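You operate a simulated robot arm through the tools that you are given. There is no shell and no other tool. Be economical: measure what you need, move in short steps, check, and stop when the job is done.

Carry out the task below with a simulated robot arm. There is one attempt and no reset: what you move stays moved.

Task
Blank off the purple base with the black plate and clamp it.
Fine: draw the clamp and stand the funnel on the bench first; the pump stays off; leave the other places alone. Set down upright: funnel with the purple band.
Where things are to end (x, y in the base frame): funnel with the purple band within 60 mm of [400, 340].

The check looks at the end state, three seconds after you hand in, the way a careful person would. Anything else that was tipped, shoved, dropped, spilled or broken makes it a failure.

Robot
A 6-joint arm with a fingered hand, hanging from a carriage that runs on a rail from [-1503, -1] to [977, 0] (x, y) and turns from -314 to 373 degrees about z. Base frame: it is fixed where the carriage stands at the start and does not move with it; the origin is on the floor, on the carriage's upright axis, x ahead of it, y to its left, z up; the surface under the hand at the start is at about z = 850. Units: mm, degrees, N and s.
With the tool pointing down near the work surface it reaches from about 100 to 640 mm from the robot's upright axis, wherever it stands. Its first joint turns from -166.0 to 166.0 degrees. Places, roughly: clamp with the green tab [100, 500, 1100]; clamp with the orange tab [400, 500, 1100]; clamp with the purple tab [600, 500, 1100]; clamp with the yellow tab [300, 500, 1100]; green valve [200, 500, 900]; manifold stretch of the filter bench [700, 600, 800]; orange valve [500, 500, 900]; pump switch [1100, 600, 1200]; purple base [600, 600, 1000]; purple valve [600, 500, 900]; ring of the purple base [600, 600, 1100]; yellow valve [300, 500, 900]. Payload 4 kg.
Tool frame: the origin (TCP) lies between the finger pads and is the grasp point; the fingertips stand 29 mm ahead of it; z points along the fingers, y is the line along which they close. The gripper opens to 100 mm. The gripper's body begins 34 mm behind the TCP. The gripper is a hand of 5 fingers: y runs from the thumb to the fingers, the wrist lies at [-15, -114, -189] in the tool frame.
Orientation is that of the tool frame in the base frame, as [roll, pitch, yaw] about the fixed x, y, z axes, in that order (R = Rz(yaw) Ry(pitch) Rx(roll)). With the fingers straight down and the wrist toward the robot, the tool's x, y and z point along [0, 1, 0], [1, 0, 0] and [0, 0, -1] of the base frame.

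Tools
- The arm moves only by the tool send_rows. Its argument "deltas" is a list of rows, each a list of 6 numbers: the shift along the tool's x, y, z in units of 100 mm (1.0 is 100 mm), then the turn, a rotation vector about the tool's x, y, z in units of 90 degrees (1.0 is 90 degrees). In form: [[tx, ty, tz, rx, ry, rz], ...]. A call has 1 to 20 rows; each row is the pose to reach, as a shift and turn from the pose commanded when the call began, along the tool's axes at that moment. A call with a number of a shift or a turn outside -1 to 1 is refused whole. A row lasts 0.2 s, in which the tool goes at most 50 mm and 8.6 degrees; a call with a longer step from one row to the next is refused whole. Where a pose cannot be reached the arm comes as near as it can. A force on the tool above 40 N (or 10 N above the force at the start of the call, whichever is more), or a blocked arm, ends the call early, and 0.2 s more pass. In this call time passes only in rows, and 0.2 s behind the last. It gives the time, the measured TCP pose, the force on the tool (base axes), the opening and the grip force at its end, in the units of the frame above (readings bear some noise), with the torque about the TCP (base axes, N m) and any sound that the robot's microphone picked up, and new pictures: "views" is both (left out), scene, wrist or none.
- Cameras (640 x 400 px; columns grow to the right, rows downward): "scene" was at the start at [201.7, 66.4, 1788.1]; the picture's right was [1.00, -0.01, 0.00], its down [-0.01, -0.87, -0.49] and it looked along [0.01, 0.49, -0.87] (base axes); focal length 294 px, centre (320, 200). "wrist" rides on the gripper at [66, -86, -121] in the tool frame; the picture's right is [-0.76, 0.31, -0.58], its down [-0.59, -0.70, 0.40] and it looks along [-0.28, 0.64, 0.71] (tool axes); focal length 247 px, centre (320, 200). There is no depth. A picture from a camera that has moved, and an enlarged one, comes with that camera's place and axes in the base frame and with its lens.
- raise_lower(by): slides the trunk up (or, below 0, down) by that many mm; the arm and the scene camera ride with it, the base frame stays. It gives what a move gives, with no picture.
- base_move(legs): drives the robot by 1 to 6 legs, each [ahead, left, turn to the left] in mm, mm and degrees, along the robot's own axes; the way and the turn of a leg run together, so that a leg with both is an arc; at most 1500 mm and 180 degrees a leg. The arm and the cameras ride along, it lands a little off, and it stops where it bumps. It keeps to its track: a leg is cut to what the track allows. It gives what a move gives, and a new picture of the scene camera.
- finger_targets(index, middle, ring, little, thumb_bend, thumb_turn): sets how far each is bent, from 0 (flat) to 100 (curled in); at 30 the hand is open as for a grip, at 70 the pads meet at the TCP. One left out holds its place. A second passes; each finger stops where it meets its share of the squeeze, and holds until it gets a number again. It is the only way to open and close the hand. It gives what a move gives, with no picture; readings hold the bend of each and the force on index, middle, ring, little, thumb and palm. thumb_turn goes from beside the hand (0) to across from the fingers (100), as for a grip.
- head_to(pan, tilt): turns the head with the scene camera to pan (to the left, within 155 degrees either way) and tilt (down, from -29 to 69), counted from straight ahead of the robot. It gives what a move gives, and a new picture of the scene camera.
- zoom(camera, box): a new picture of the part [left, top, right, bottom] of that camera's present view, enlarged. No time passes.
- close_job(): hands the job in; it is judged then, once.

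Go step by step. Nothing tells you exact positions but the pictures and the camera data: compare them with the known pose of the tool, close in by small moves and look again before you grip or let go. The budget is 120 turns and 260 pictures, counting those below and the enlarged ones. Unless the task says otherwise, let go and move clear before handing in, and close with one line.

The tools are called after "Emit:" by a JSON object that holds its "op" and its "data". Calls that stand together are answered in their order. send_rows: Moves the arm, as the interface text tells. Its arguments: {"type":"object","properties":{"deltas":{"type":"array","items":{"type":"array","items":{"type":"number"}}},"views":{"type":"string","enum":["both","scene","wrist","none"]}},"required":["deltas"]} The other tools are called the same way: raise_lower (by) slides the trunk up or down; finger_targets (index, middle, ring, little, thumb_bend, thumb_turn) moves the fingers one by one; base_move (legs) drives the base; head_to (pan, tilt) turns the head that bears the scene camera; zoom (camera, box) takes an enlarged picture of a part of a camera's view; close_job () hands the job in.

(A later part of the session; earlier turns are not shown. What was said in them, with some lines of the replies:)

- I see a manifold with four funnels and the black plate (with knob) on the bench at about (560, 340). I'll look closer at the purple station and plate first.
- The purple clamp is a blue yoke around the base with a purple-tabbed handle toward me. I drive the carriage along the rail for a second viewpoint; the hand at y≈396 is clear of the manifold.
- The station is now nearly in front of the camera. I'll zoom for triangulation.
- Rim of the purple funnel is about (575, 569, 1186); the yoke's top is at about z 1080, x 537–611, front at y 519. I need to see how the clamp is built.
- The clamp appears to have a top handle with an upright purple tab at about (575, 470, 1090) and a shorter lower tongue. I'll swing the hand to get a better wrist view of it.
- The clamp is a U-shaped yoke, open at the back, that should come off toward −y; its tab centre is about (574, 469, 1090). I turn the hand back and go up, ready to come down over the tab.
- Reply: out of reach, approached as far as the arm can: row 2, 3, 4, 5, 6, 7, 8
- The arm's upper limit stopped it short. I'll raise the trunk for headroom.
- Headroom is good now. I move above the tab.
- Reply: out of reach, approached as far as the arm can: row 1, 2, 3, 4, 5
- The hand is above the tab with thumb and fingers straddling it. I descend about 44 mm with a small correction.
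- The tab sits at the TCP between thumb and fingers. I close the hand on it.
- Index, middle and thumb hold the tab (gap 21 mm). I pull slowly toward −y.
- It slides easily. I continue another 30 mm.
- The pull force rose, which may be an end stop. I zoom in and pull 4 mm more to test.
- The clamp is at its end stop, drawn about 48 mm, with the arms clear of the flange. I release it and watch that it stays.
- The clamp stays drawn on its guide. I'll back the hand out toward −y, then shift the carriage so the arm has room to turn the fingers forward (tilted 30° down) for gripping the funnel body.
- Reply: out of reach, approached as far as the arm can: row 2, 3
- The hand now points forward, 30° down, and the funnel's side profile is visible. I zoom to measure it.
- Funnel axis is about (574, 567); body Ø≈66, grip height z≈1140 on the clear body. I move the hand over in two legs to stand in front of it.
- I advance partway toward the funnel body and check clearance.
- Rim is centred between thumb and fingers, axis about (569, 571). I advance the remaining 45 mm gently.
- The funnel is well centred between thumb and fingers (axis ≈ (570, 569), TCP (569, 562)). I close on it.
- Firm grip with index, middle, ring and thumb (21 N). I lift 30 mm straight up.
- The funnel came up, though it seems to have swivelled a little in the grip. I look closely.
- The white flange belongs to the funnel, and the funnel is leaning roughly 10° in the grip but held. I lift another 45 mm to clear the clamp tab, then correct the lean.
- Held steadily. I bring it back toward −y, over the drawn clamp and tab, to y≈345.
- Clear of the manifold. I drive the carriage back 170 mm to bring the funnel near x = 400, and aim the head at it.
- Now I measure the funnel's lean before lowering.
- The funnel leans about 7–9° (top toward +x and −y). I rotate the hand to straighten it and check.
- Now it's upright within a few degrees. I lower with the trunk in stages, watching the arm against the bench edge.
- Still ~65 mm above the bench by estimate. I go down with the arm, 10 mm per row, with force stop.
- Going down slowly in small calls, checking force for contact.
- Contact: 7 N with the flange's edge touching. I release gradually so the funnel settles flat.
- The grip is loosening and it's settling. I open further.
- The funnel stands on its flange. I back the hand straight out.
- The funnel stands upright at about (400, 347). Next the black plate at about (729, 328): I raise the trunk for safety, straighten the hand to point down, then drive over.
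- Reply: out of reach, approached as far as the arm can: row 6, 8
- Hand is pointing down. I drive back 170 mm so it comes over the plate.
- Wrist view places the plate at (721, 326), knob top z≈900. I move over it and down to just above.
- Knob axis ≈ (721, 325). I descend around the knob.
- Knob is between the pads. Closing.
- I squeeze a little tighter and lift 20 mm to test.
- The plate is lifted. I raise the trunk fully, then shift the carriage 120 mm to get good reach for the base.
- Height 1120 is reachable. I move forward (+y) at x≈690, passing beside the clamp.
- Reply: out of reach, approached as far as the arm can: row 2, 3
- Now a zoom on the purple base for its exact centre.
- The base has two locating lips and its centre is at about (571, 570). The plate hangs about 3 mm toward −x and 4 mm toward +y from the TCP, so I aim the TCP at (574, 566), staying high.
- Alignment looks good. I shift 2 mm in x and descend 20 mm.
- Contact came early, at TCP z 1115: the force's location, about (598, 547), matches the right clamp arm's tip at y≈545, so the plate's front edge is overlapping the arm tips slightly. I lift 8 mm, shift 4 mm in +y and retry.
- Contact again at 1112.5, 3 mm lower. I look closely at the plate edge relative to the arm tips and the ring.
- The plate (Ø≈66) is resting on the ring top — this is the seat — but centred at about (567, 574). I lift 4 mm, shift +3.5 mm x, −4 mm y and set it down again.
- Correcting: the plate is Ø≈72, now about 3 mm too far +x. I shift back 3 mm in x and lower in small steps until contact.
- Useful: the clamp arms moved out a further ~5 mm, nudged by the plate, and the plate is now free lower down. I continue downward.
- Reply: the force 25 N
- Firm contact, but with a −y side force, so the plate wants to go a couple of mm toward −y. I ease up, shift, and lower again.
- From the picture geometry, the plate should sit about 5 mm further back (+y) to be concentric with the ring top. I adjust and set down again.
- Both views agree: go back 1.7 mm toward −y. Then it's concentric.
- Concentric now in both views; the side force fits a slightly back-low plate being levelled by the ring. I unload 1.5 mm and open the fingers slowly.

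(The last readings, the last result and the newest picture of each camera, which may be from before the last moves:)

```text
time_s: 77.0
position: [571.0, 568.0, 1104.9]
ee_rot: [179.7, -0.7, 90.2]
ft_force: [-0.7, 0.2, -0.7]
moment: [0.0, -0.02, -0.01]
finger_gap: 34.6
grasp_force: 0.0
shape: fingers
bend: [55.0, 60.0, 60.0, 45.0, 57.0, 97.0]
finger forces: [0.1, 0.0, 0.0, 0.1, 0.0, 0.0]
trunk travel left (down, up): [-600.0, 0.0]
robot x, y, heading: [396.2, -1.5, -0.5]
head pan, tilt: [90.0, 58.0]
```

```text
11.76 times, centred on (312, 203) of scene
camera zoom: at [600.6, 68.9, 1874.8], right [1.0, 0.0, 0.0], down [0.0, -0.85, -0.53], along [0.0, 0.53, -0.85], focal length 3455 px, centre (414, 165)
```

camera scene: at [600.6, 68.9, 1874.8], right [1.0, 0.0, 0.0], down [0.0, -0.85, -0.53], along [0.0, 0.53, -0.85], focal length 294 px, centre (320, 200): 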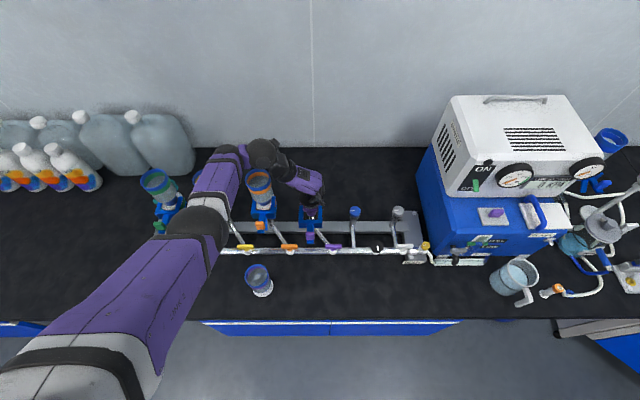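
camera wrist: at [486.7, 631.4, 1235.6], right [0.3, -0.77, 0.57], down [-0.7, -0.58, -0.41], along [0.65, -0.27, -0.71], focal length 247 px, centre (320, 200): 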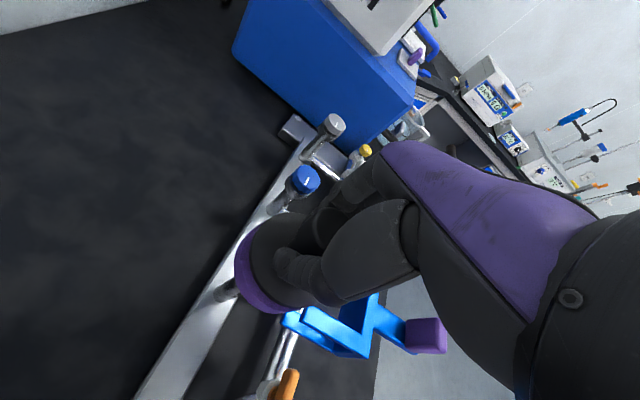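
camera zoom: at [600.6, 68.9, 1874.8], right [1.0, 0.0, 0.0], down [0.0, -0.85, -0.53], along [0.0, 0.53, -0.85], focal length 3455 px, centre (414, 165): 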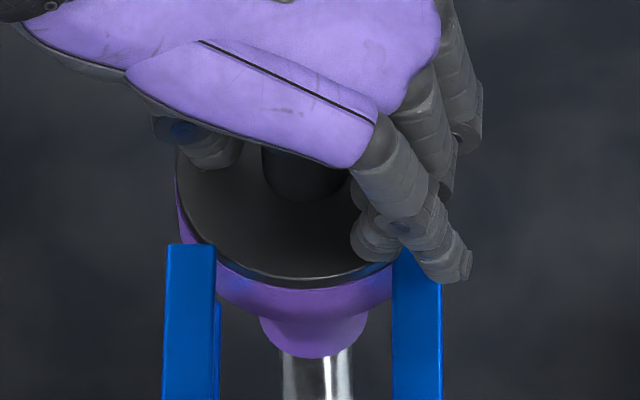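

The plate stays put. I rise as far as reach allows, open fully, then leave toward −y with thumb and fingers passing either side of the knob.

Emit:
{"op": "send_rows", "data": {"deltas": [[0, 0, -0.1, 0, 0, 0], [0, 0, -0.2, 0, 0, 0], [0, 0, -0.25, 0, 0, 0]], "views": "none"}}

Emit:
{"op": "finger_targets", "data": {"index": 35, "middle": 35, "ring": 35, "little": 35, "thumb_bend": 35}}

Emit:
{"op": "send_rows", "data": {"deltas": [[-0.2, 0, 0, 0, 0, 0], [-0.4, 0, 0, 0, 0, 0], [-0.7, 0, 0, 0, 0, 0], [-1.0, 0, 0, 0, 0, 0]], "views": "both"}}

Emit:
{"op": "zoom", "data": {"camera": "wrist", "box": [0, 100, 360, 380]}}

```text
time_s: 77.8
position: [571.2, 567.0, 1129.9]
ee_rot: [179.7, -0.7, 90.1]
ft_force: [-0.2, 0.4, -0.5]
moment: [-0.03, 0.01, 0.02]
finger_gap: 34.8
grasp_force: 0.1
shape: fingers
bend: [55.0, 60.0, 60.0, 45.0, 57.0, 98.0]
finger forces: [0.0, 0.0, 0.1, 0.0, 0.0, 0.0]
trunk travel left (down, up): [-600.0, 0.0]
robot x, y, heading: [400.0, 3.1, -0.1]
head pan, tilt: [90.0, 58.0]
```

```text
time_s: 78.8
position: [572.9, 567.7, 1130.4]
ee_rot: [179.7, -0.6, 90.1]
ft_force: [-0.2, 0.0, 0.2]
moment: [-0.02, 0.01, 0.02]
finger_gap: 86.4
grasp_force: 0.0
shape: fingers
bend: [35.0, 35.0, 35.0, 35.0, 35.0, 97.0]
finger forces: [0.0, 0.0, 0.0, 0.0, 0.1, 0.1]
trunk travel left (down, up): [-600.0, 0.0]
robot x, y, heading: [402.5, 2.8, -0.3]
head pan, tilt: [90.0, 58.0]
```

```text
time_s: 79.8
position: [585.0, 497.3, 1101.2]
ee_rot: [179.7, -0.8, 90.2]
ft_force: [-2.2, 0.8, 0.4]
moment: [-0.01, 0.1, -0.04]
finger_gap: 90.3
grasp_force: 1.1
shape: fingers
bend: [35.0, 35.0, 35.0, 35.0, 33.0, 97.0]
finger forces: [0.0, 0.0, 0.0, 0.1, 2.0, 0.0]
out of reach, approached as far as the arm can: row 2, 3, 4
trunk travel left (down, up): [-600.0, 0.0]
robot x, y, heading: [401.1, -0.4, -0.2]
head pan, tilt: [90.0, 58.0]
camera scene: at [600.5, 69.1, 1874.8], right [1.0, 0.0, 0.0], down [0.0, -0.85, -0.53], along [0.0, 0.53, -0.85], focal length 294 px, centre (320, 200)
camera wrist: at [496.8, 560.7, 1222.1], right [0.31, -0.76, 0.57], down [-0.7, -0.59, -0.41], along [0.65, -0.27, -0.71], focal length 247 px, centre (320, 200)
```

scene: 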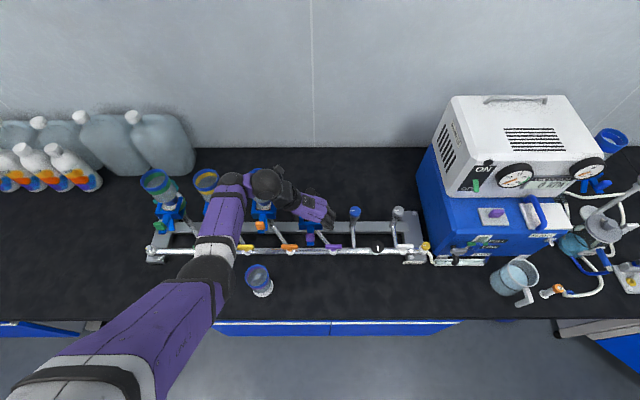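
wrist: 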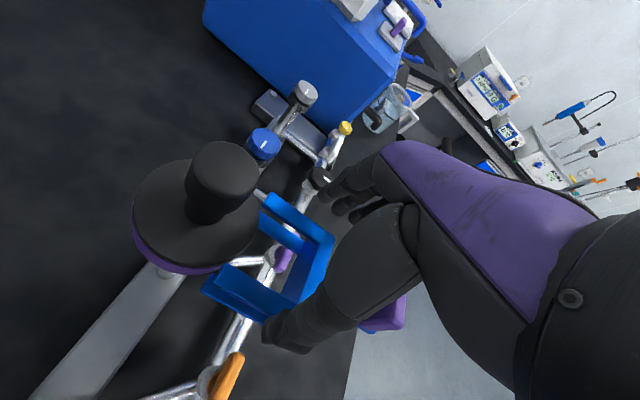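

```text
1.43 times, centred on (180, 240) of wrist
camera zoom: at [496.8, 560.7, 1222.1], right [0.31, -0.76, 0.57], down [-0.7, -0.59, -0.41], along [0.65, -0.27, -0.71], focal length 353 px, centre (520, 143)
```

zoom: 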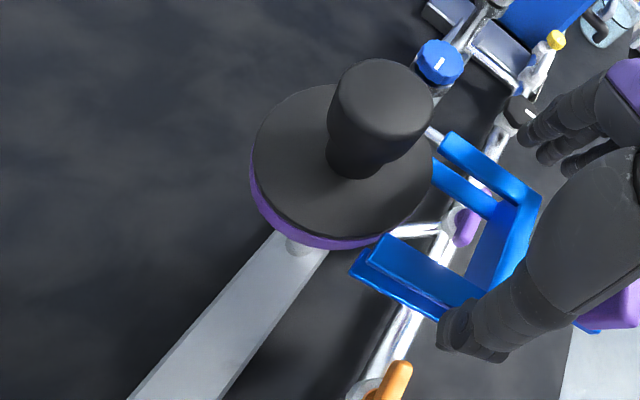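

The arm's reach limit pulled it sideways and down a bit, and the thumb is touching the clamp's left side lightly. I shift −x and back up to clear.

Emit:
{"op": "send_rows", "data": {"deltas": [[0, -0.06, -0.02, 0, 0, 0], [0, -0.12, -0.06, 0, 0, 0], [0, -0.12, -0.1, 0, 0, 0]], "views": "wrist"}}

Emit:
{"op": "zoom", "data": {"camera": "scene", "box": [280, 180, 350, 250]}}

```text
time_s: 80.6
position: [575.5, 499.6, 1100.8]
ee_rot: [179.7, -0.7, 90.2]
ft_force: [0.8, -0.1, -0.1]
moment: [0.01, -0.01, -0.01]
finger_gap: 87.0
grasp_force: 0.0
shape: fingers
bend: [35.0, 35.0, 35.0, 35.0, 35.0, 97.0]
finger forces: [0.0, 0.1, 0.1, 0.1, 0.1, 0.0]
out of reach, approached as far as the arm can: row 2, 3
trunk travel left (down, up): [-600.0, 0.0]
robot x, y, heading: [396.5, -2.1, -0.6]
head pan, tilt: [90.0, 58.0]
camera wrist: at [487.6, 564.8, 1220.9], right [0.31, -0.76, 0.57], down [-0.7, -0.59, -0.41], along [0.65, -0.27, -0.71], focal length 247 px, centre (320, 200)
```

wrist: 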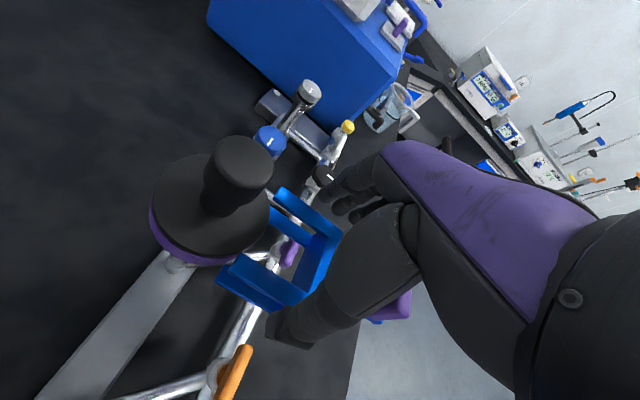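

```text
5.71 times, centred on (315, 215) of scene
camera zoom: at [600.6, 68.9, 1874.8], right [1.0, 0.0, 0.0], down [0.0, -0.85, -0.53], along [0.0, 0.53, -0.85], focal length 1678 px, centre (349, 114)
```

zoom: 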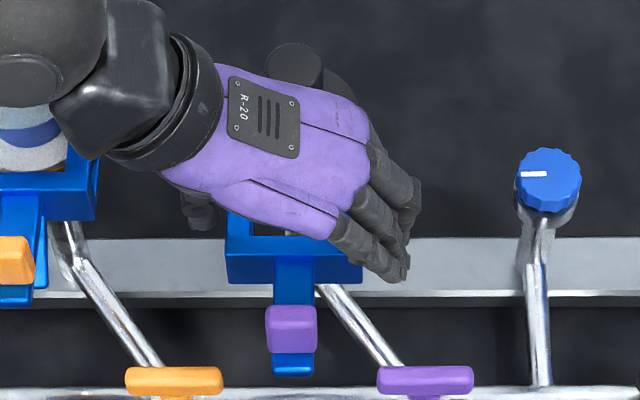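

I open fully and move back to the tab (now at about (571, 431, 1090)) at slightly lower height that's within reach.

Emit:
{"op": "finger_targets", "data": {"index": 30, "middle": 30, "ring": 30, "little": 30, "thumb_bend": 30}}

Emit:
{"op": "send_rows", "data": {"deltas": [[-0.12, -0.02, 0.03, 0, 0, 0], [-0.24, -0.03, 0.05, 0, 0, 0], [-0.36, -0.03, 0.07, 0, 0, 0]], "views": "wrist"}}

```text
time_s: 81.6
position: [574.9, 501.9, 1100.5]
ee_rot: [179.7, -0.7, 90.2]
ft_force: [0.0, 0.1, -1.2]
moment: [0.02, 0.02, -0.01]
finger_gap: 98.2
grasp_force: 0.2
shape: fingers
bend: [30.0, 30.0, 30.0, 30.0, 30.0, 97.0]
finger forces: [0.0, 0.0, 0.0, 0.1, 0.0, 0.1]
trunk travel left (down, up): [-600.0, 0.0]
robot x, y, heading: [398.4, 0.3, -0.4]
head pan, tilt: [90.0, 58.0]
```

```text
time_s: 82.4
position: [577.8, 470.2, 1082.0]
ee_rot: [179.7, -0.8, 90.1]
ft_force: [0.1, 0.5, -0.1]
moment: [0.02, 0.02, 0.02]
finger_gap: 98.4
grasp_force: 0.1
shape: fingers
bend: [30.0, 30.0, 30.0, 30.0, 30.0, 98.0]
finger forces: [0.1, 0.1, 0.0, 0.0, 0.0, 0.1]
out of reach, approached as far as the arm can: row 1, 2, 3
trunk travel left (down, up): [-600.0, 0.0]
robot x, y, heading: [401.6, -1.5, -0.2]
head pan, tilt: [90.0, 58.0]
camera wrist: at [491.1, 535.4, 1201.6], right [0.31, -0.76, 0.57], down [-0.7, -0.59, -0.41], along [0.65, -0.27, -0.71], focal length 247 px, centre (320, 200)
```

wrist: 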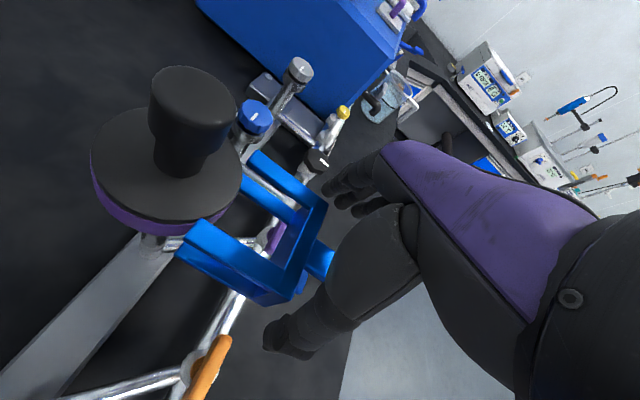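

Closer in, the arm can't stay high enough to come over the tab. Instead I'll hold the clamp body by its sides (74 mm wide) with thumb, index and middle, and slide it home from here; I go back to y≈500.

Emit:
{"op": "send_rows", "data": {"deltas": [[0.12, -0.03, -0.04, 0, 0, 0], [0.24, -0.05, -0.08, 0, 0, 0], [0.32, -0.05, -0.1, 0, 0, 0]], "views": "wrist"}}

Emit:
{"op": "zoom", "data": {"camera": "scene", "box": [280, 180, 350, 250]}}

```text
time_s: 83.2
position: [572.5, 503.9, 1091.8]
ee_rot: [179.6, -0.7, 90.2]
ft_force: [0.3, -0.2, 0.5]
moment: [0.01, -0.03, -0.01]
finger_gap: 98.5
grasp_force: 0.1
shape: fingers
bend: [30.0, 30.0, 30.0, 30.0, 30.0, 98.0]
finger forces: [0.0, 0.0, 0.0, 0.0, 0.0, 0.0]
trunk travel left (down, up): [-600.0, 0.0]
robot x, y, heading: [396.3, 3.2, -0.1]
head pan, tilt: [90.0, 58.0]
camera wrist: at [485.1, 568.2, 1212.5], right [0.31, -0.76, 0.57], down [-0.7, -0.59, -0.41], along [0.65, -0.27, -0.71], focal length 247 px, centre (320, 200)
```

wrist: 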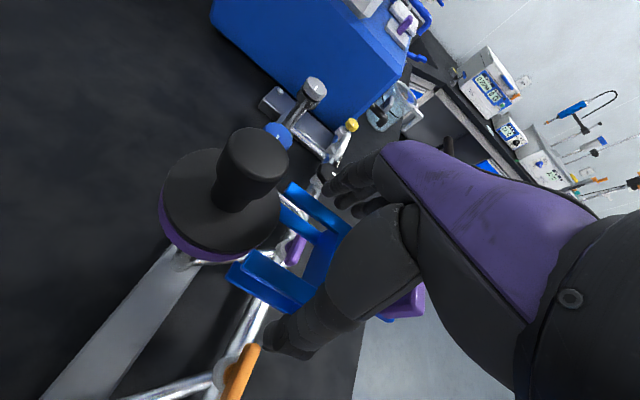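

```text
5.71 times, centred on (315, 215) of scene
camera zoom: at [600.6, 68.9, 1874.8], right [1.0, 0.0, 0.0], down [0.0, -0.85, -0.53], along [0.0, 0.53, -0.85], focal length 1678 px, centre (349, 114)
```

zoom: 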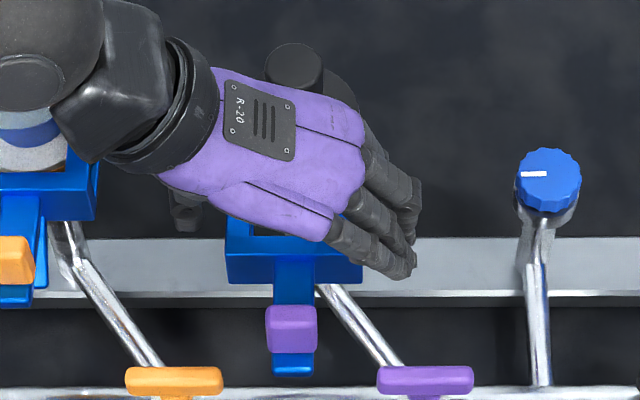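

Clamp body is between thumb and fingers. I close thumb, index and middle on its sides.

Emit:
{"op": "finger_targets", "data": {"index": 55, "middle": 55, "thumb_bend": 55}}

Emit:
{"op": "zoom", "data": {"camera": "wrist", "box": [140, 100, 460, 380]}}

```text
time_s: 84.2
position: [574.1, 504.1, 1091.5]
ee_rot: [179.6, -0.7, 90.0]
ft_force: [7.3, 0.7, 3.0]
moment: [-0.01, -0.17, 0.1]
finger_gap: 69.4
grasp_force: 13.6
shape: fingers
bend: [44.0, 47.0, 30.0, 30.0, 46.0, 97.0]
finger forces: [10.5, 6.8, 0.0, 0.0, 10.1, 0.1]
trunk travel left (down, up): [-600.0, 0.0]
robot x, y, heading: [401.3, 1.0, -0.1]
head pan, tilt: [90.0, 58.0]
```

```text
1.43 times, centred on (300, 240) of wrist
camera zoom: at [486.7, 568.2, 1212.6], right [0.3, -0.76, 0.57], down [-0.7, -0.58, -0.41], along [0.65, -0.27, -0.71], focal length 353 px, centre (349, 143)
```

zoom: 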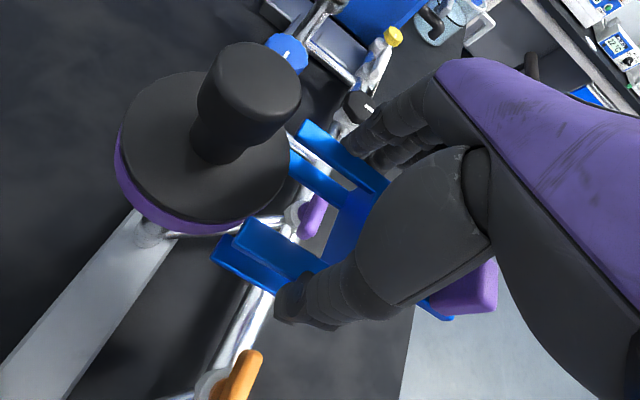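

Held (gap 69 mm). I slide it +y 20 mm gently.

Emit:
{"op": "send_rows", "data": {"deltas": [[0.05, 0.015, 0, 0, 0, 0], [0.1, 0.015, 0, 0, 0, 0], [0.15, 0.015, 0, 0, 0, 0], [0.2, 0.015, 0, 0, 0, 0]], "views": "wrist"}}

Emit:
{"op": "zoom", "data": {"camera": "scene", "box": [280, 180, 350, 250]}}

```text
time_s: 85.2
position: [576.8, 524.5, 1090.8]
ee_rot: [179.6, -0.7, 90.2]
ft_force: [4.0, -2.3, 8.7]
moment: [-0.02, -0.16, 0.07]
finger_gap: 69.4
grasp_force: 12.0
shape: fingers
bend: [45.0, 48.0, 30.0, 30.0, 46.0, 97.0]
finger forces: [8.8, 5.7, 0.0, 0.1, 11.0, 0.0]
trunk travel left (down, up): [-600.0, 0.0]
robot x, y, heading: [404.7, 2.0, -0.3]
head pan, tilt: [90.0, 58.0]
camera wrist: at [488.0, 589.0, 1212.1], right [0.3, -0.76, 0.57], down [-0.7, -0.58, -0.41], along [0.65, -0.27, -0.71], focal length 247 px, centre (320, 200)
```

wrist: 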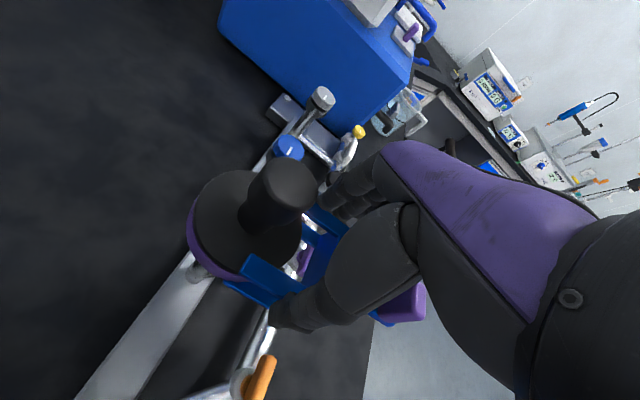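

```text
5.71 times, centred on (315, 215) of scene
camera zoom: at [600.9, 69.0, 1874.9], right [1.0, 0.0, 0.0], down [0.0, -0.85, -0.53], along [0.0, 0.53, -0.85], focal length 1678 px, centre (349, 114)
```

zoom: 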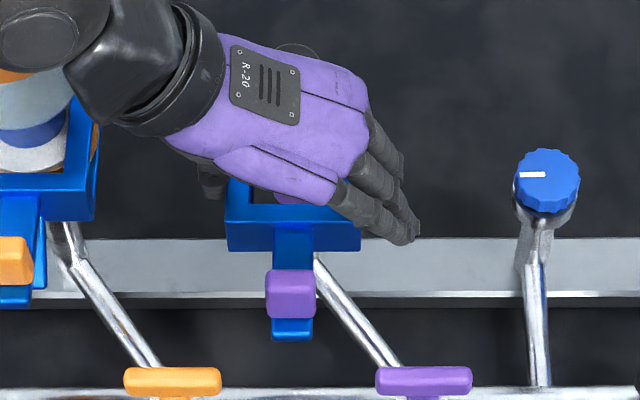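

Emit:
{"op": "zoom", "data": {"camera": "wrist", "box": [170, 150, 350, 330]}}

```text
2.22 times, centred on (260, 240) of wrist
camera zoom: at [488.0, 589.0, 1212.1], right [0.3, -0.76, 0.57], down [-0.7, -0.58, -0.41], along [0.65, -0.27, -0.71], focal length 549 px, centre (453, 111)
```

zoom: 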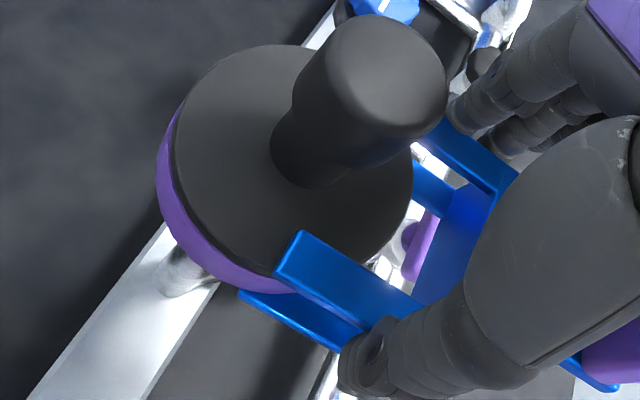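

The arms straddle the plate and base correctly. I push the remaining ~19 mm.

Emit:
{"op": "send_rows", "data": {"deltas": [[0.05, 0, 0, 0, 0, 0], [0.1, 0, 0, 0, 0, 0], [0.14, 0, 0, 0, 0, 0], [0.18, 0, 0, 0, 0, 0]], "views": "wrist"}}

Emit:
{"op": "zoom", "data": {"camera": "scene", "box": [280, 180, 350, 250]}}

Emit:
{"op": "zoom", "data": {"camera": "wrist", "box": [170, 150, 350, 330]}}

```text
time_s: 86.2
position: [576.0, 543.0, 1090.4]
ee_rot: [179.6, -0.6, 90.1]
ft_force: [2.4, -1.1, 6.6]
moment: [0.02, -0.13, 0.09]
finger_gap: 69.5
grasp_force: 12.5
shape: fingers
bend: [45.0, 48.0, 30.0, 30.0, 46.0, 97.0]
finger forces: [8.5, 5.6, 0.0, 0.0, 11.0, 0.0]
trunk travel left (down, up): [-600.0, 0.0]
robot x, y, heading: [399.0, -1.6, -0.4]
head pan, tilt: [90.0, 58.0]
camera wrist: at [488.1, 606.8, 1212.1], right [0.3, -0.76, 0.57], down [-0.7, -0.59, -0.41], along [0.65, -0.27, -0.71], focal length 247 px, centre (320, 200)
```

wrist: 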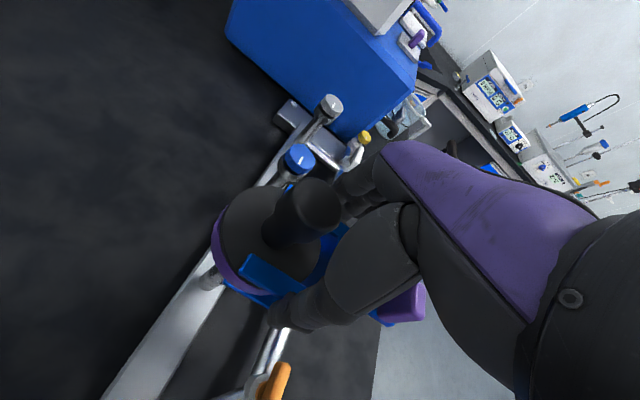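

```text
5.71 times, centred on (315, 215) of scene
camera zoom: at [600.8, 69.0, 1874.9], right [1.0, 0.0, 0.0], down [0.0, -0.85, -0.53], along [0.0, 0.53, -0.85], focal length 1678 px, centre (349, 114)
```

zoom: 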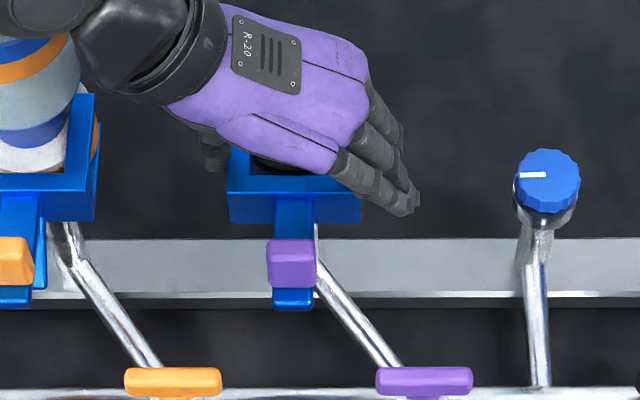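

```text
2.22 times, centred on (260, 240) of wrist
camera zoom: at [488.1, 606.8, 1212.1], right [0.3, -0.76, 0.57], down [-0.7, -0.59, -0.41], along [0.65, -0.27, -0.71], focal length 549 px, centre (453, 111)
```

zoom: 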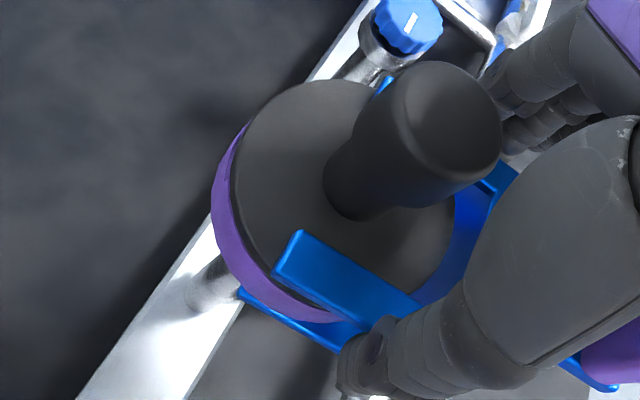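

Nearly level with the orange clamp's home position; ~2–3 mm left. I push to the stop.

Emit:
{"op": "send_rows", "data": {"deltas": [[0.02, 0, 0, 0, 0, 0], [0.035, 0, 0, 0, 0, 0], [0.05, 0, 0, 0, 0, 0]], "views": "none"}}

Emit:
{"op": "zoom", "data": {"camera": "scene", "box": [260, 180, 340, 250]}}

```text
time_s: 87.0
position: [574.3, 546.6, 1091.1]
ee_rot: [179.6, -0.5, 90.0]
ft_force: [1.6, -6.3, 7.4]
moment: [-0.06, -0.05, -0.04]
finger_gap: 69.6
grasp_force: 12.2
shape: fingers
bend: [44.0, 49.0, 30.0, 30.0, 46.0, 98.0]
finger forces: [8.7, 4.8, 0.1, 0.1, 11.4, 0.0]
trunk travel left (down, up): [-600.0, 0.0]
robot x, y, heading: [400.2, -0.6, -0.4]
head pan, tilt: [90.0, 58.0]
```

```text
5.71 times, centred on (300, 215) of scene
camera zoom: at [600.8, 68.7, 1874.8], right [1.0, 0.0, 0.0], down [0.0, -0.85, -0.53], along [0.0, 0.53, -0.85], focal length 1678 px, centre (434, 114)
```

zoom: 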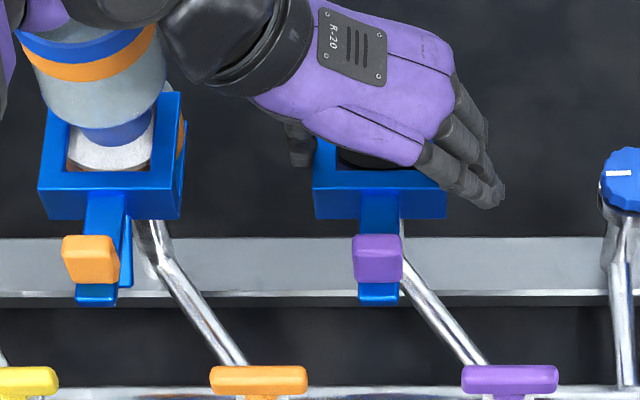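

The clamp is level with the orange one and at its stop (6 N). I open the hand.

Emit:
{"op": "finger_targets", "data": {"index": 30, "middle": 30, "ring": 30, "little": 30, "thumb_bend": 30}}

Emit:
{"op": "send_rows", "data": {"deltas": [[0, 0, -0.1, 0, 0, 0], [0, 0, -0.2, 0, 0, 0], [0, 0, -0.3, 0, 0, 0], [0, 0, -0.38, 0, 0, 0]], "views": "both"}}

Emit:
{"op": "zoom", "data": {"camera": "wrist", "box": [140, 130, 380, 370]}}

```text
time_s: 88.0
position: [575.5, 546.0, 1091.5]
ee_rot: [179.7, -0.7, 90.1]
ft_force: [-0.5, 0.7, -0.6]
moment: [-0.01, -0.01, 0.0]
finger_gap: 98.3
grasp_force: 0.1
shape: fingers
bend: [30.0, 30.0, 30.0, 30.0, 30.0, 98.0]
finger forces: [0.0, 0.1, 0.1, 0.1, 0.0, 0.1]
trunk travel left (down, up): [-600.0, 0.0]
robot x, y, heading: [397.2, 1.5, -0.6]
head pan, tilt: [90.0, 58.0]
```

```text
time_s: 89.0
position: [574.9, 548.1, 1129.5]
ee_rot: [179.6, -0.7, 90.2]
ft_force: [-0.2, 0.8, 0.8]
moment: [0.0, 0.01, 0.01]
finger_gap: 98.3
grasp_force: 0.2
shape: fingers
bend: [30.0, 30.0, 30.0, 30.0, 30.0, 98.0]
finger forces: [0.1, 0.0, 0.0, 0.1, 0.1, 0.1]
trunk travel left (down, up): [-600.0, 0.0]
robot x, y, heading: [402.3, 1.1, -0.1]
head pan, tilt: [90.0, 58.0]
camera scene: at [600.6, 68.9, 1874.8], right [1.0, 0.0, 0.0], down [0.0, -0.85, -0.53], along [0.0, 0.53, -0.85], focal length 294 px, centre (320, 200)
camera wrist: at [487.1, 611.7, 1250.8], right [0.31, -0.76, 0.57], down [-0.7, -0.59, -0.41], along [0.65, -0.27, -0.71], focal length 247 px, centre (320, 200)
```

scene: 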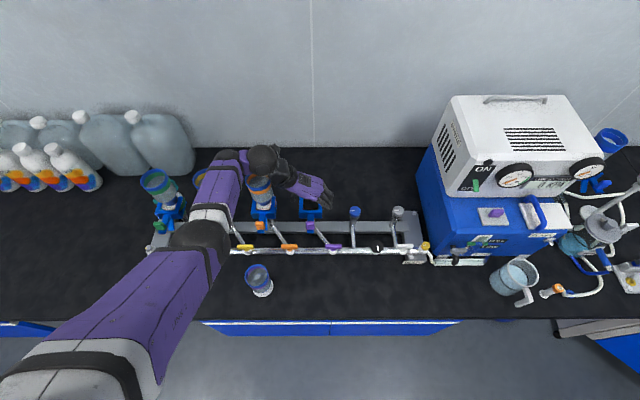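
wrist: 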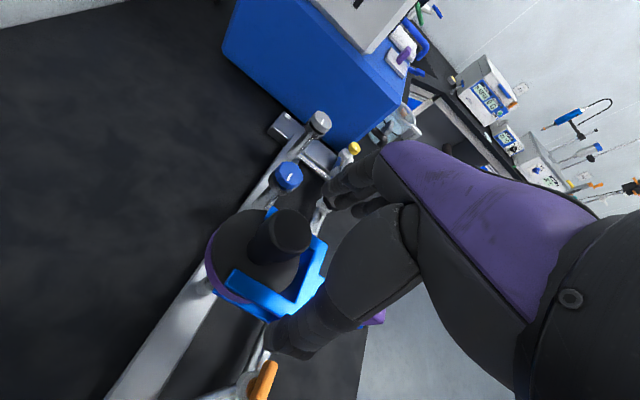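

```text
1.67 times, centred on (260, 250) of wrist
camera zoom: at [487.1, 611.7, 1250.8], right [0.31, -0.76, 0.57], down [-0.7, -0.59, -0.41], along [0.65, -0.27, -0.71], focal length 412 px, centre (420, 117)
```

zoom: 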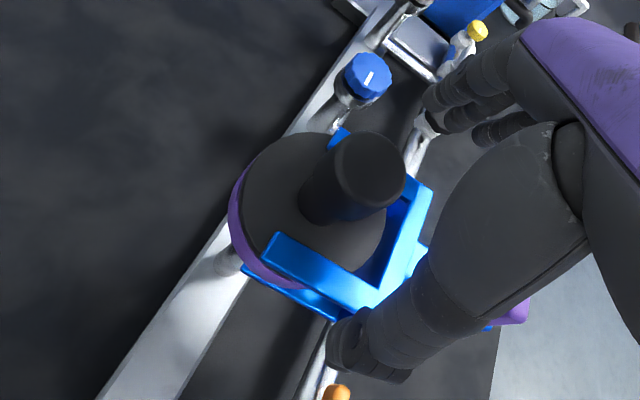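

The plate is clamped. To leave without brushing anything, I go +y past the knob, then +x away from the station.

Emit:
{"op": "send_rows", "data": {"deltas": [[0.2, 0, 0, 0, 0, 0], [0.4, 0, 0, 0, 0, 0], [0.6, 0, 0, 0, 0, 0], [0.72, 0, 0, 0, 0, 0]], "views": "wrist"}}

```text
time_s: 90.0
position: [574.8, 597.2, 1131.3]
ee_rot: [179.8, -0.8, 90.2]
ft_force: [0.0, -0.2, -0.3]
moment: [0.01, 0.0, 0.01]
finger_gap: 98.6
grasp_force: 0.1
shape: fingers
bend: [30.0, 30.0, 30.0, 30.0, 30.0, 98.0]
finger forces: [0.1, 0.0, 0.0, 0.1, 0.0, 0.0]
out of reach, approached as far as the arm can: row 3, 4
trunk travel left (down, up): [-600.0, 0.0]
robot x, y, heading: [399.2, 3.3, -0.1]
head pan, tilt: [90.0, 58.0]
camera wrist: at [486.6, 660.1, 1251.3], right [0.31, -0.76, 0.57], down [-0.7, -0.59, -0.41], along [0.64, -0.27, -0.71], focal length 247 px, centre (320, 200)
```

wrist: 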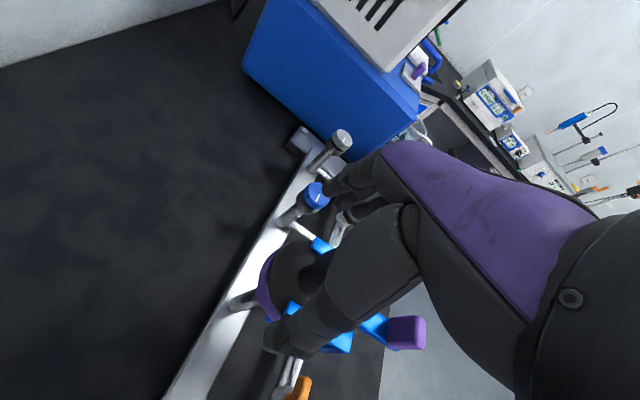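

Reach ends at y=597, too tight for the thumb to pass behind the knob. I swing the thumb beside the hand and flatten it, so that the hand can leave to +x with nothing crossing the knob.

Emit:
{"op": "finger_targets", "data": {"thumb_turn": 0, "thumb_bend": 0}}

Emit:
{"op": "zoom", "data": {"camera": "wrist", "box": [0, 0, 640, 400]}}

Emit:
{"op": "zoom", "data": {"camera": "scene", "box": [260, 120, 360, 250]}}

```text
time_s: 91.0
position: [574.0, 596.7, 1130.5]
ee_rot: [179.8, -0.9, 90.2]
ft_force: [0.7, 0.0, 0.0]
moment: [0.0, -0.01, -0.01]
finger_gap: 144.1
grasp_force: 0.1
shape: fingers
bend: [30.0, 30.0, 30.0, 30.0, 0.0, 0.0]
finger forces: [0.0, 0.1, 0.0, 0.0, 0.0, 0.0]
trunk travel left (down, up): [-600.0, 0.0]
robot x, y, heading: [398.1, -0.5, 0.0]
head pan, tilt: [90.0, 58.0]
```

```text
1.00 times, centred on (320, 200) of wrist (not enlarged: the box is as wide or as high as the picture)
camera zoom: at [486.6, 660.1, 1251.3], right [0.31, -0.76, 0.57], down [-0.7, -0.59, -0.41], along [0.64, -0.27, -0.71], focal length 247 px, centre (320, 200)
```

zoom: 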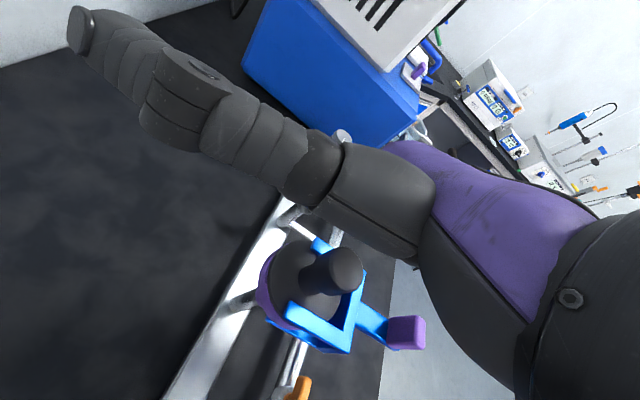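

```text
3.08 times, centred on (310, 185) of scene
camera zoom: at [600.6, 68.9, 1874.8], right [1.0, 0.0, 0.0], down [0.0, -0.85, -0.53], along [0.0, 0.53, -0.85], focal length 904 px, centre (351, 246)
```

zoom: 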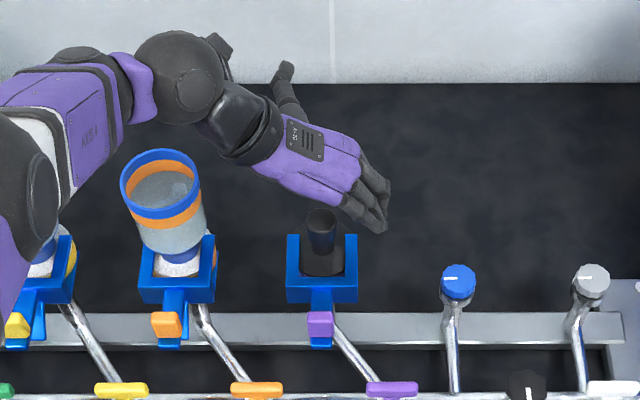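

The thumb is clear and both the knob and clamp are free of the hand. I move +x, then back −y.

Emit:
{"op": "send_rows", "data": {"deltas": [[0, 0.3, 0, 0, 0, 0], [0, 0.6, 0, 0, 0, 0], [0, 1.0, 0, 0, 0, 0]], "views": "none"}}

Emit:
{"op": "send_rows", "data": {"deltas": [[-0.3, 0.1, 0, 0, 0, 0], [-0.6, 0.2, 0, 0, 0, 0], [-1.0, 0.3, 0, 0, 0, 0]], "views": "none"}}

Emit:
{"op": "send_rows", "data": {"deltas": [[-0.3, 0, 0, 0, 0, 0], [-0.6, 0, 0, 0, 0, 0], [-1.0, 0, 0, 0, 0, 0]], "views": "both"}}

```text
time_s: 91.8
position: [659.2, 589.3, 1134.1]
ee_rot: [179.8, -0.9, 90.2]
ft_force: [0.3, -0.1, 0.1]
moment: [0.05, 0.02, 0.0]
finger_gap: 144.0
grasp_force: 0.0
shape: fingers
bend: [30.0, 30.0, 30.0, 30.0, 0.0, 0.0]
finger forces: [0.1, 0.0, 0.1, 0.1, 0.1, 0.0]
out of reach, approached as far as the arm can: row 2, 3
trunk travel left (down, up): [-600.0, 0.0]
robot x, y, heading: [400.7, 0.2, -0.5]
head pan, tilt: [90.0, 58.0]
```

```text
time_s: 92.6
position: [690.1, 485.9, 1130.8]
ee_rot: [179.8, 0.5, 90.2]
ft_force: [1.7, 5.7, 9.5]
moment: [-0.37, 0.21, -0.08]
finger_gap: 144.2
grasp_force: 0.0
shape: fingers
bend: [30.0, 30.0, 30.0, 30.0, 0.0, 0.0]
finger forces: [0.1, 0.0, 0.1, 0.0, 0.1, 0.0]
out of reach, approached as far as the arm can: row 1
trunk travel left (down, up): [-600.0, 0.0]
robot x, y, heading: [398.1, -1.7, -0.3]
head pan, tilt: [90.0, 58.0]
```

```text
time_s: 93.4
position: [700.5, 393.1, 1116.6]
ee_rot: [179.7, -0.8, 90.2]
ft_force: [0.4, 0.5, 1.2]
moment: [-0.02, -0.03, -0.04]
finger_gap: 144.1
grasp_force: 0.1
shape: fingers
bend: [30.0, 30.0, 30.0, 30.0, 0.0, 0.0]
finger forces: [0.0, 0.0, 0.0, 0.0, 0.1, 0.1]
out of reach, approached as far as the arm can: row 2, 3
trunk travel left (down, up): [-600.0, 0.0]
robot x, y, heading: [399.3, -0.1, -0.3]
head pan, tilt: [90.0, 58.0]
camera scene: at [600.6, 69.1, 1874.8], right [1.0, 0.0, 0.0], down [0.0, -0.85, -0.53], along [0.0, 0.53, -0.85], focal length 294 px, centre (320, 200)
camera wrist: at [612.6, 457.0, 1237.0], right [0.31, -0.76, 0.57], down [-0.7, -0.59, -0.41], along [0.65, -0.27, -0.71], focal length 247 px, centre (320, 200)
```

scene: 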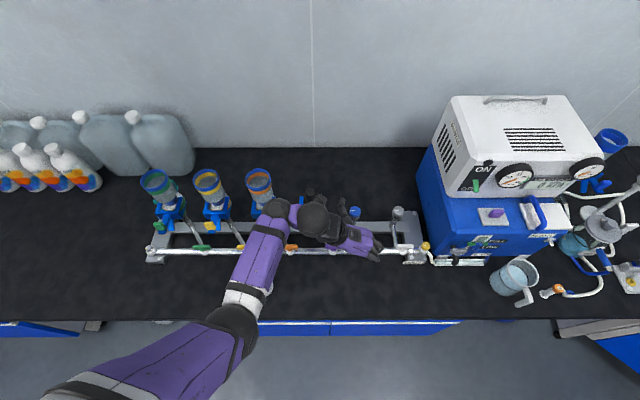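
wrist: 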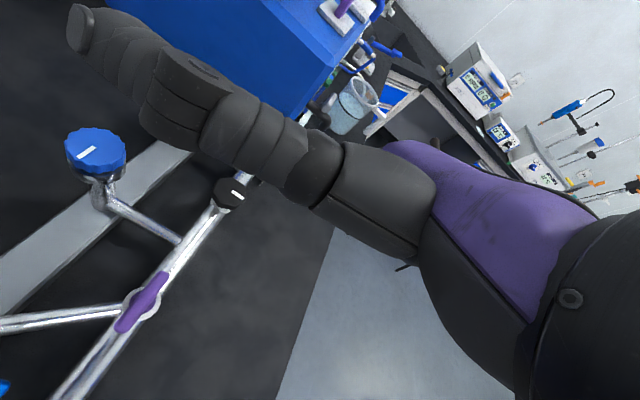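

There was a brief force blip while withdrawing; I drive aside and inspect the station.

Emit:
{"op": "base_move", "data": {"legs": [[220, 0, 0]]}}

Emit:
{"op": "head_to", "data": {"pan": 115, "tilt": 55}}

```text
time_s: 95.1
position: [920.5, 393.0, 1115.5]
ee_rot: [179.6, -0.7, 90.2]
ft_force: [-0.7, 0.2, -0.3]
moment: [0.01, -0.01, 0.04]
finger_gap: 144.0
grasp_force: 0.0
shape: fingers
bend: [30.0, 30.0, 30.0, 30.0, 0.0, 0.0]
finger forces: [0.0, 0.1, 0.0, 0.1, 0.0, 0.0]
trunk travel left (down, up): [-600.0, 0.0]
robot x, y, heading: [621.5, -0.5, -0.1]
head pan, tilt: [90.0, 58.0]
camera scene: at [821.0, 69.1, 1874.8], right [1.0, 0.0, 0.0], down [0.0, -0.85, -0.53], along [0.0, 0.53, -0.85], focal length 294 px, centre (320, 200)
```

scene: 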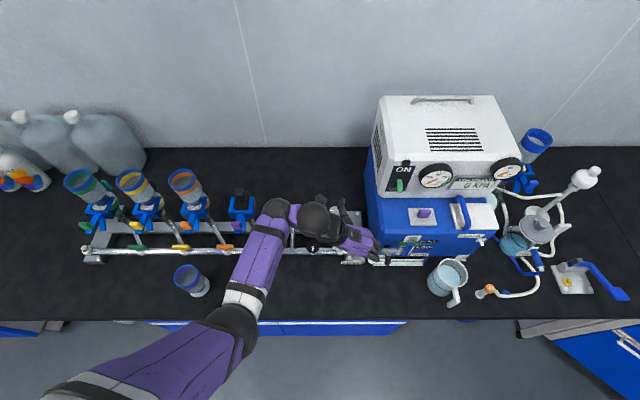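

```text
time_s: 96.0
position: [920.7, 392.7, 1116.1]
ee_rot: [179.7, -0.7, 90.3]
ft_force: [-0.2, -0.2, 0.7]
moment: [0.01, -0.02, 0.0]
finger_gap: 144.3
grasp_force: 0.0
shape: fingers
bend: [30.0, 30.0, 30.0, 30.0, 0.0, 0.0]
finger forces: [0.0, 0.0, 0.1, 0.0, 0.0, 0.0]
trunk travel left (down, up): [-600.0, 0.0]
robot x, y, heading: [621.6, -3.0, -0.1]
head pan, tilt: [115.0, 55.0]
camera scene: at [790.6, 65.7, 1878.5], right [0.91, 0.42, 0.0], down [0.34, -0.74, -0.57], along [-0.24, 0.52, -0.82], focal length 294 px, centre (320, 200)
```

scene: 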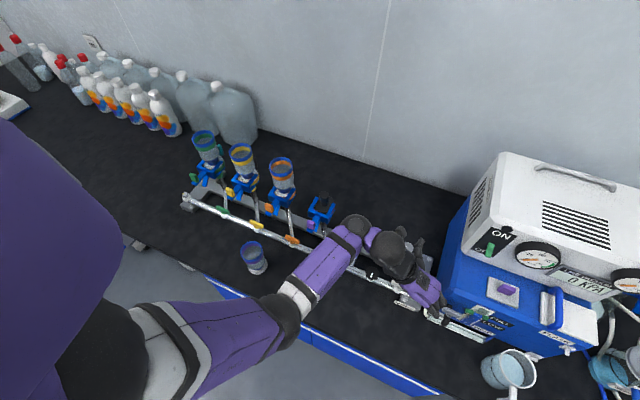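

Emit:
{"op": "zoom", "data": {"camera": "scene", "box": [260, 150, 360, 250]}}

Emit:
{"op": "zoom", "data": {"camera": "scene", "box": [180, 120, 340, 280]}}

Emit:
{"op": "zoom", "data": {"camera": "scene", "box": [440, 160, 620, 380]}}

```text
4.00 times, centred on (310, 200) of scene
camera zoom: at [790.6, 65.7, 1878.5], right [0.91, 0.42, 0.0], down [0.34, -0.74, -0.57], along [-0.24, 0.52, -0.82], focal length 1175 px, centre (360, 200)
```

zoom: 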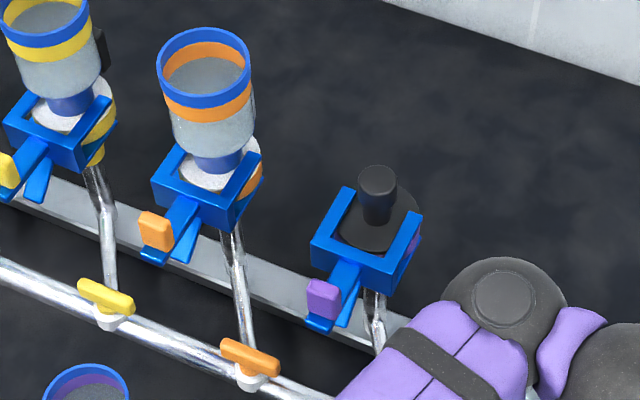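

```text
2.50 times, centred on (260, 200) of scene
camera zoom: at [790.6, 65.7, 1878.5], right [0.91, 0.42, 0.0], down [0.34, -0.74, -0.57], along [-0.24, 0.52, -0.82], focal length 734 px, centre (470, 200)
```

zoom: 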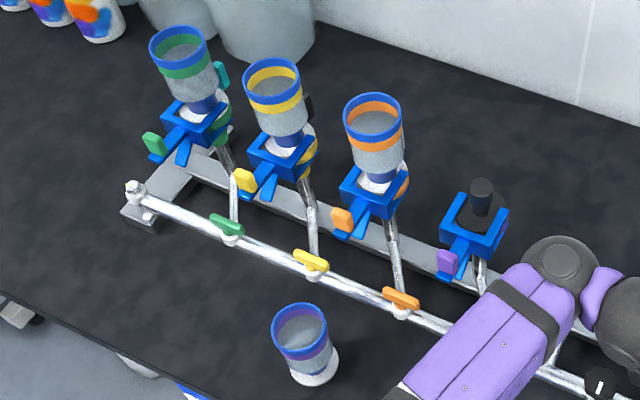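

```text
1.82 times, centred on (530, 270) of scene
camera zoom: at [790.6, 65.7, 1878.5], right [0.91, 0.42, 0.0], down [0.34, -0.74, -0.57], along [-0.24, 0.52, -0.82], focal length 534 px, centre (-62, 73)
```

zoom: 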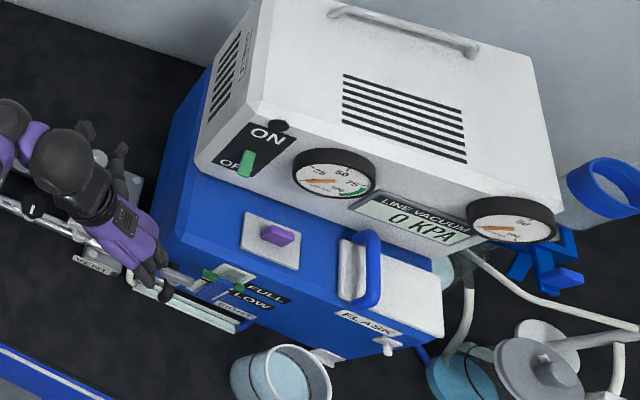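

The black plate is seated and clamped on the purple base, and the purple funnel stands upright near (400, 347). The pump is still off at 0 kPa and the hand is clear, so I'm handing in.

Emit:
{"op": "close_job", "data": {}}

```text
The job is handed in.
```

The job is handed in: the black plate is clamped on the purple base, the purple-banded funnel stands upright at about (400, 347), and the pump is off. I saw no change at the other places in the last pictures. While backing out the arm read one unexplained force of about 10 N, and I found nothing disturbed afterwards.
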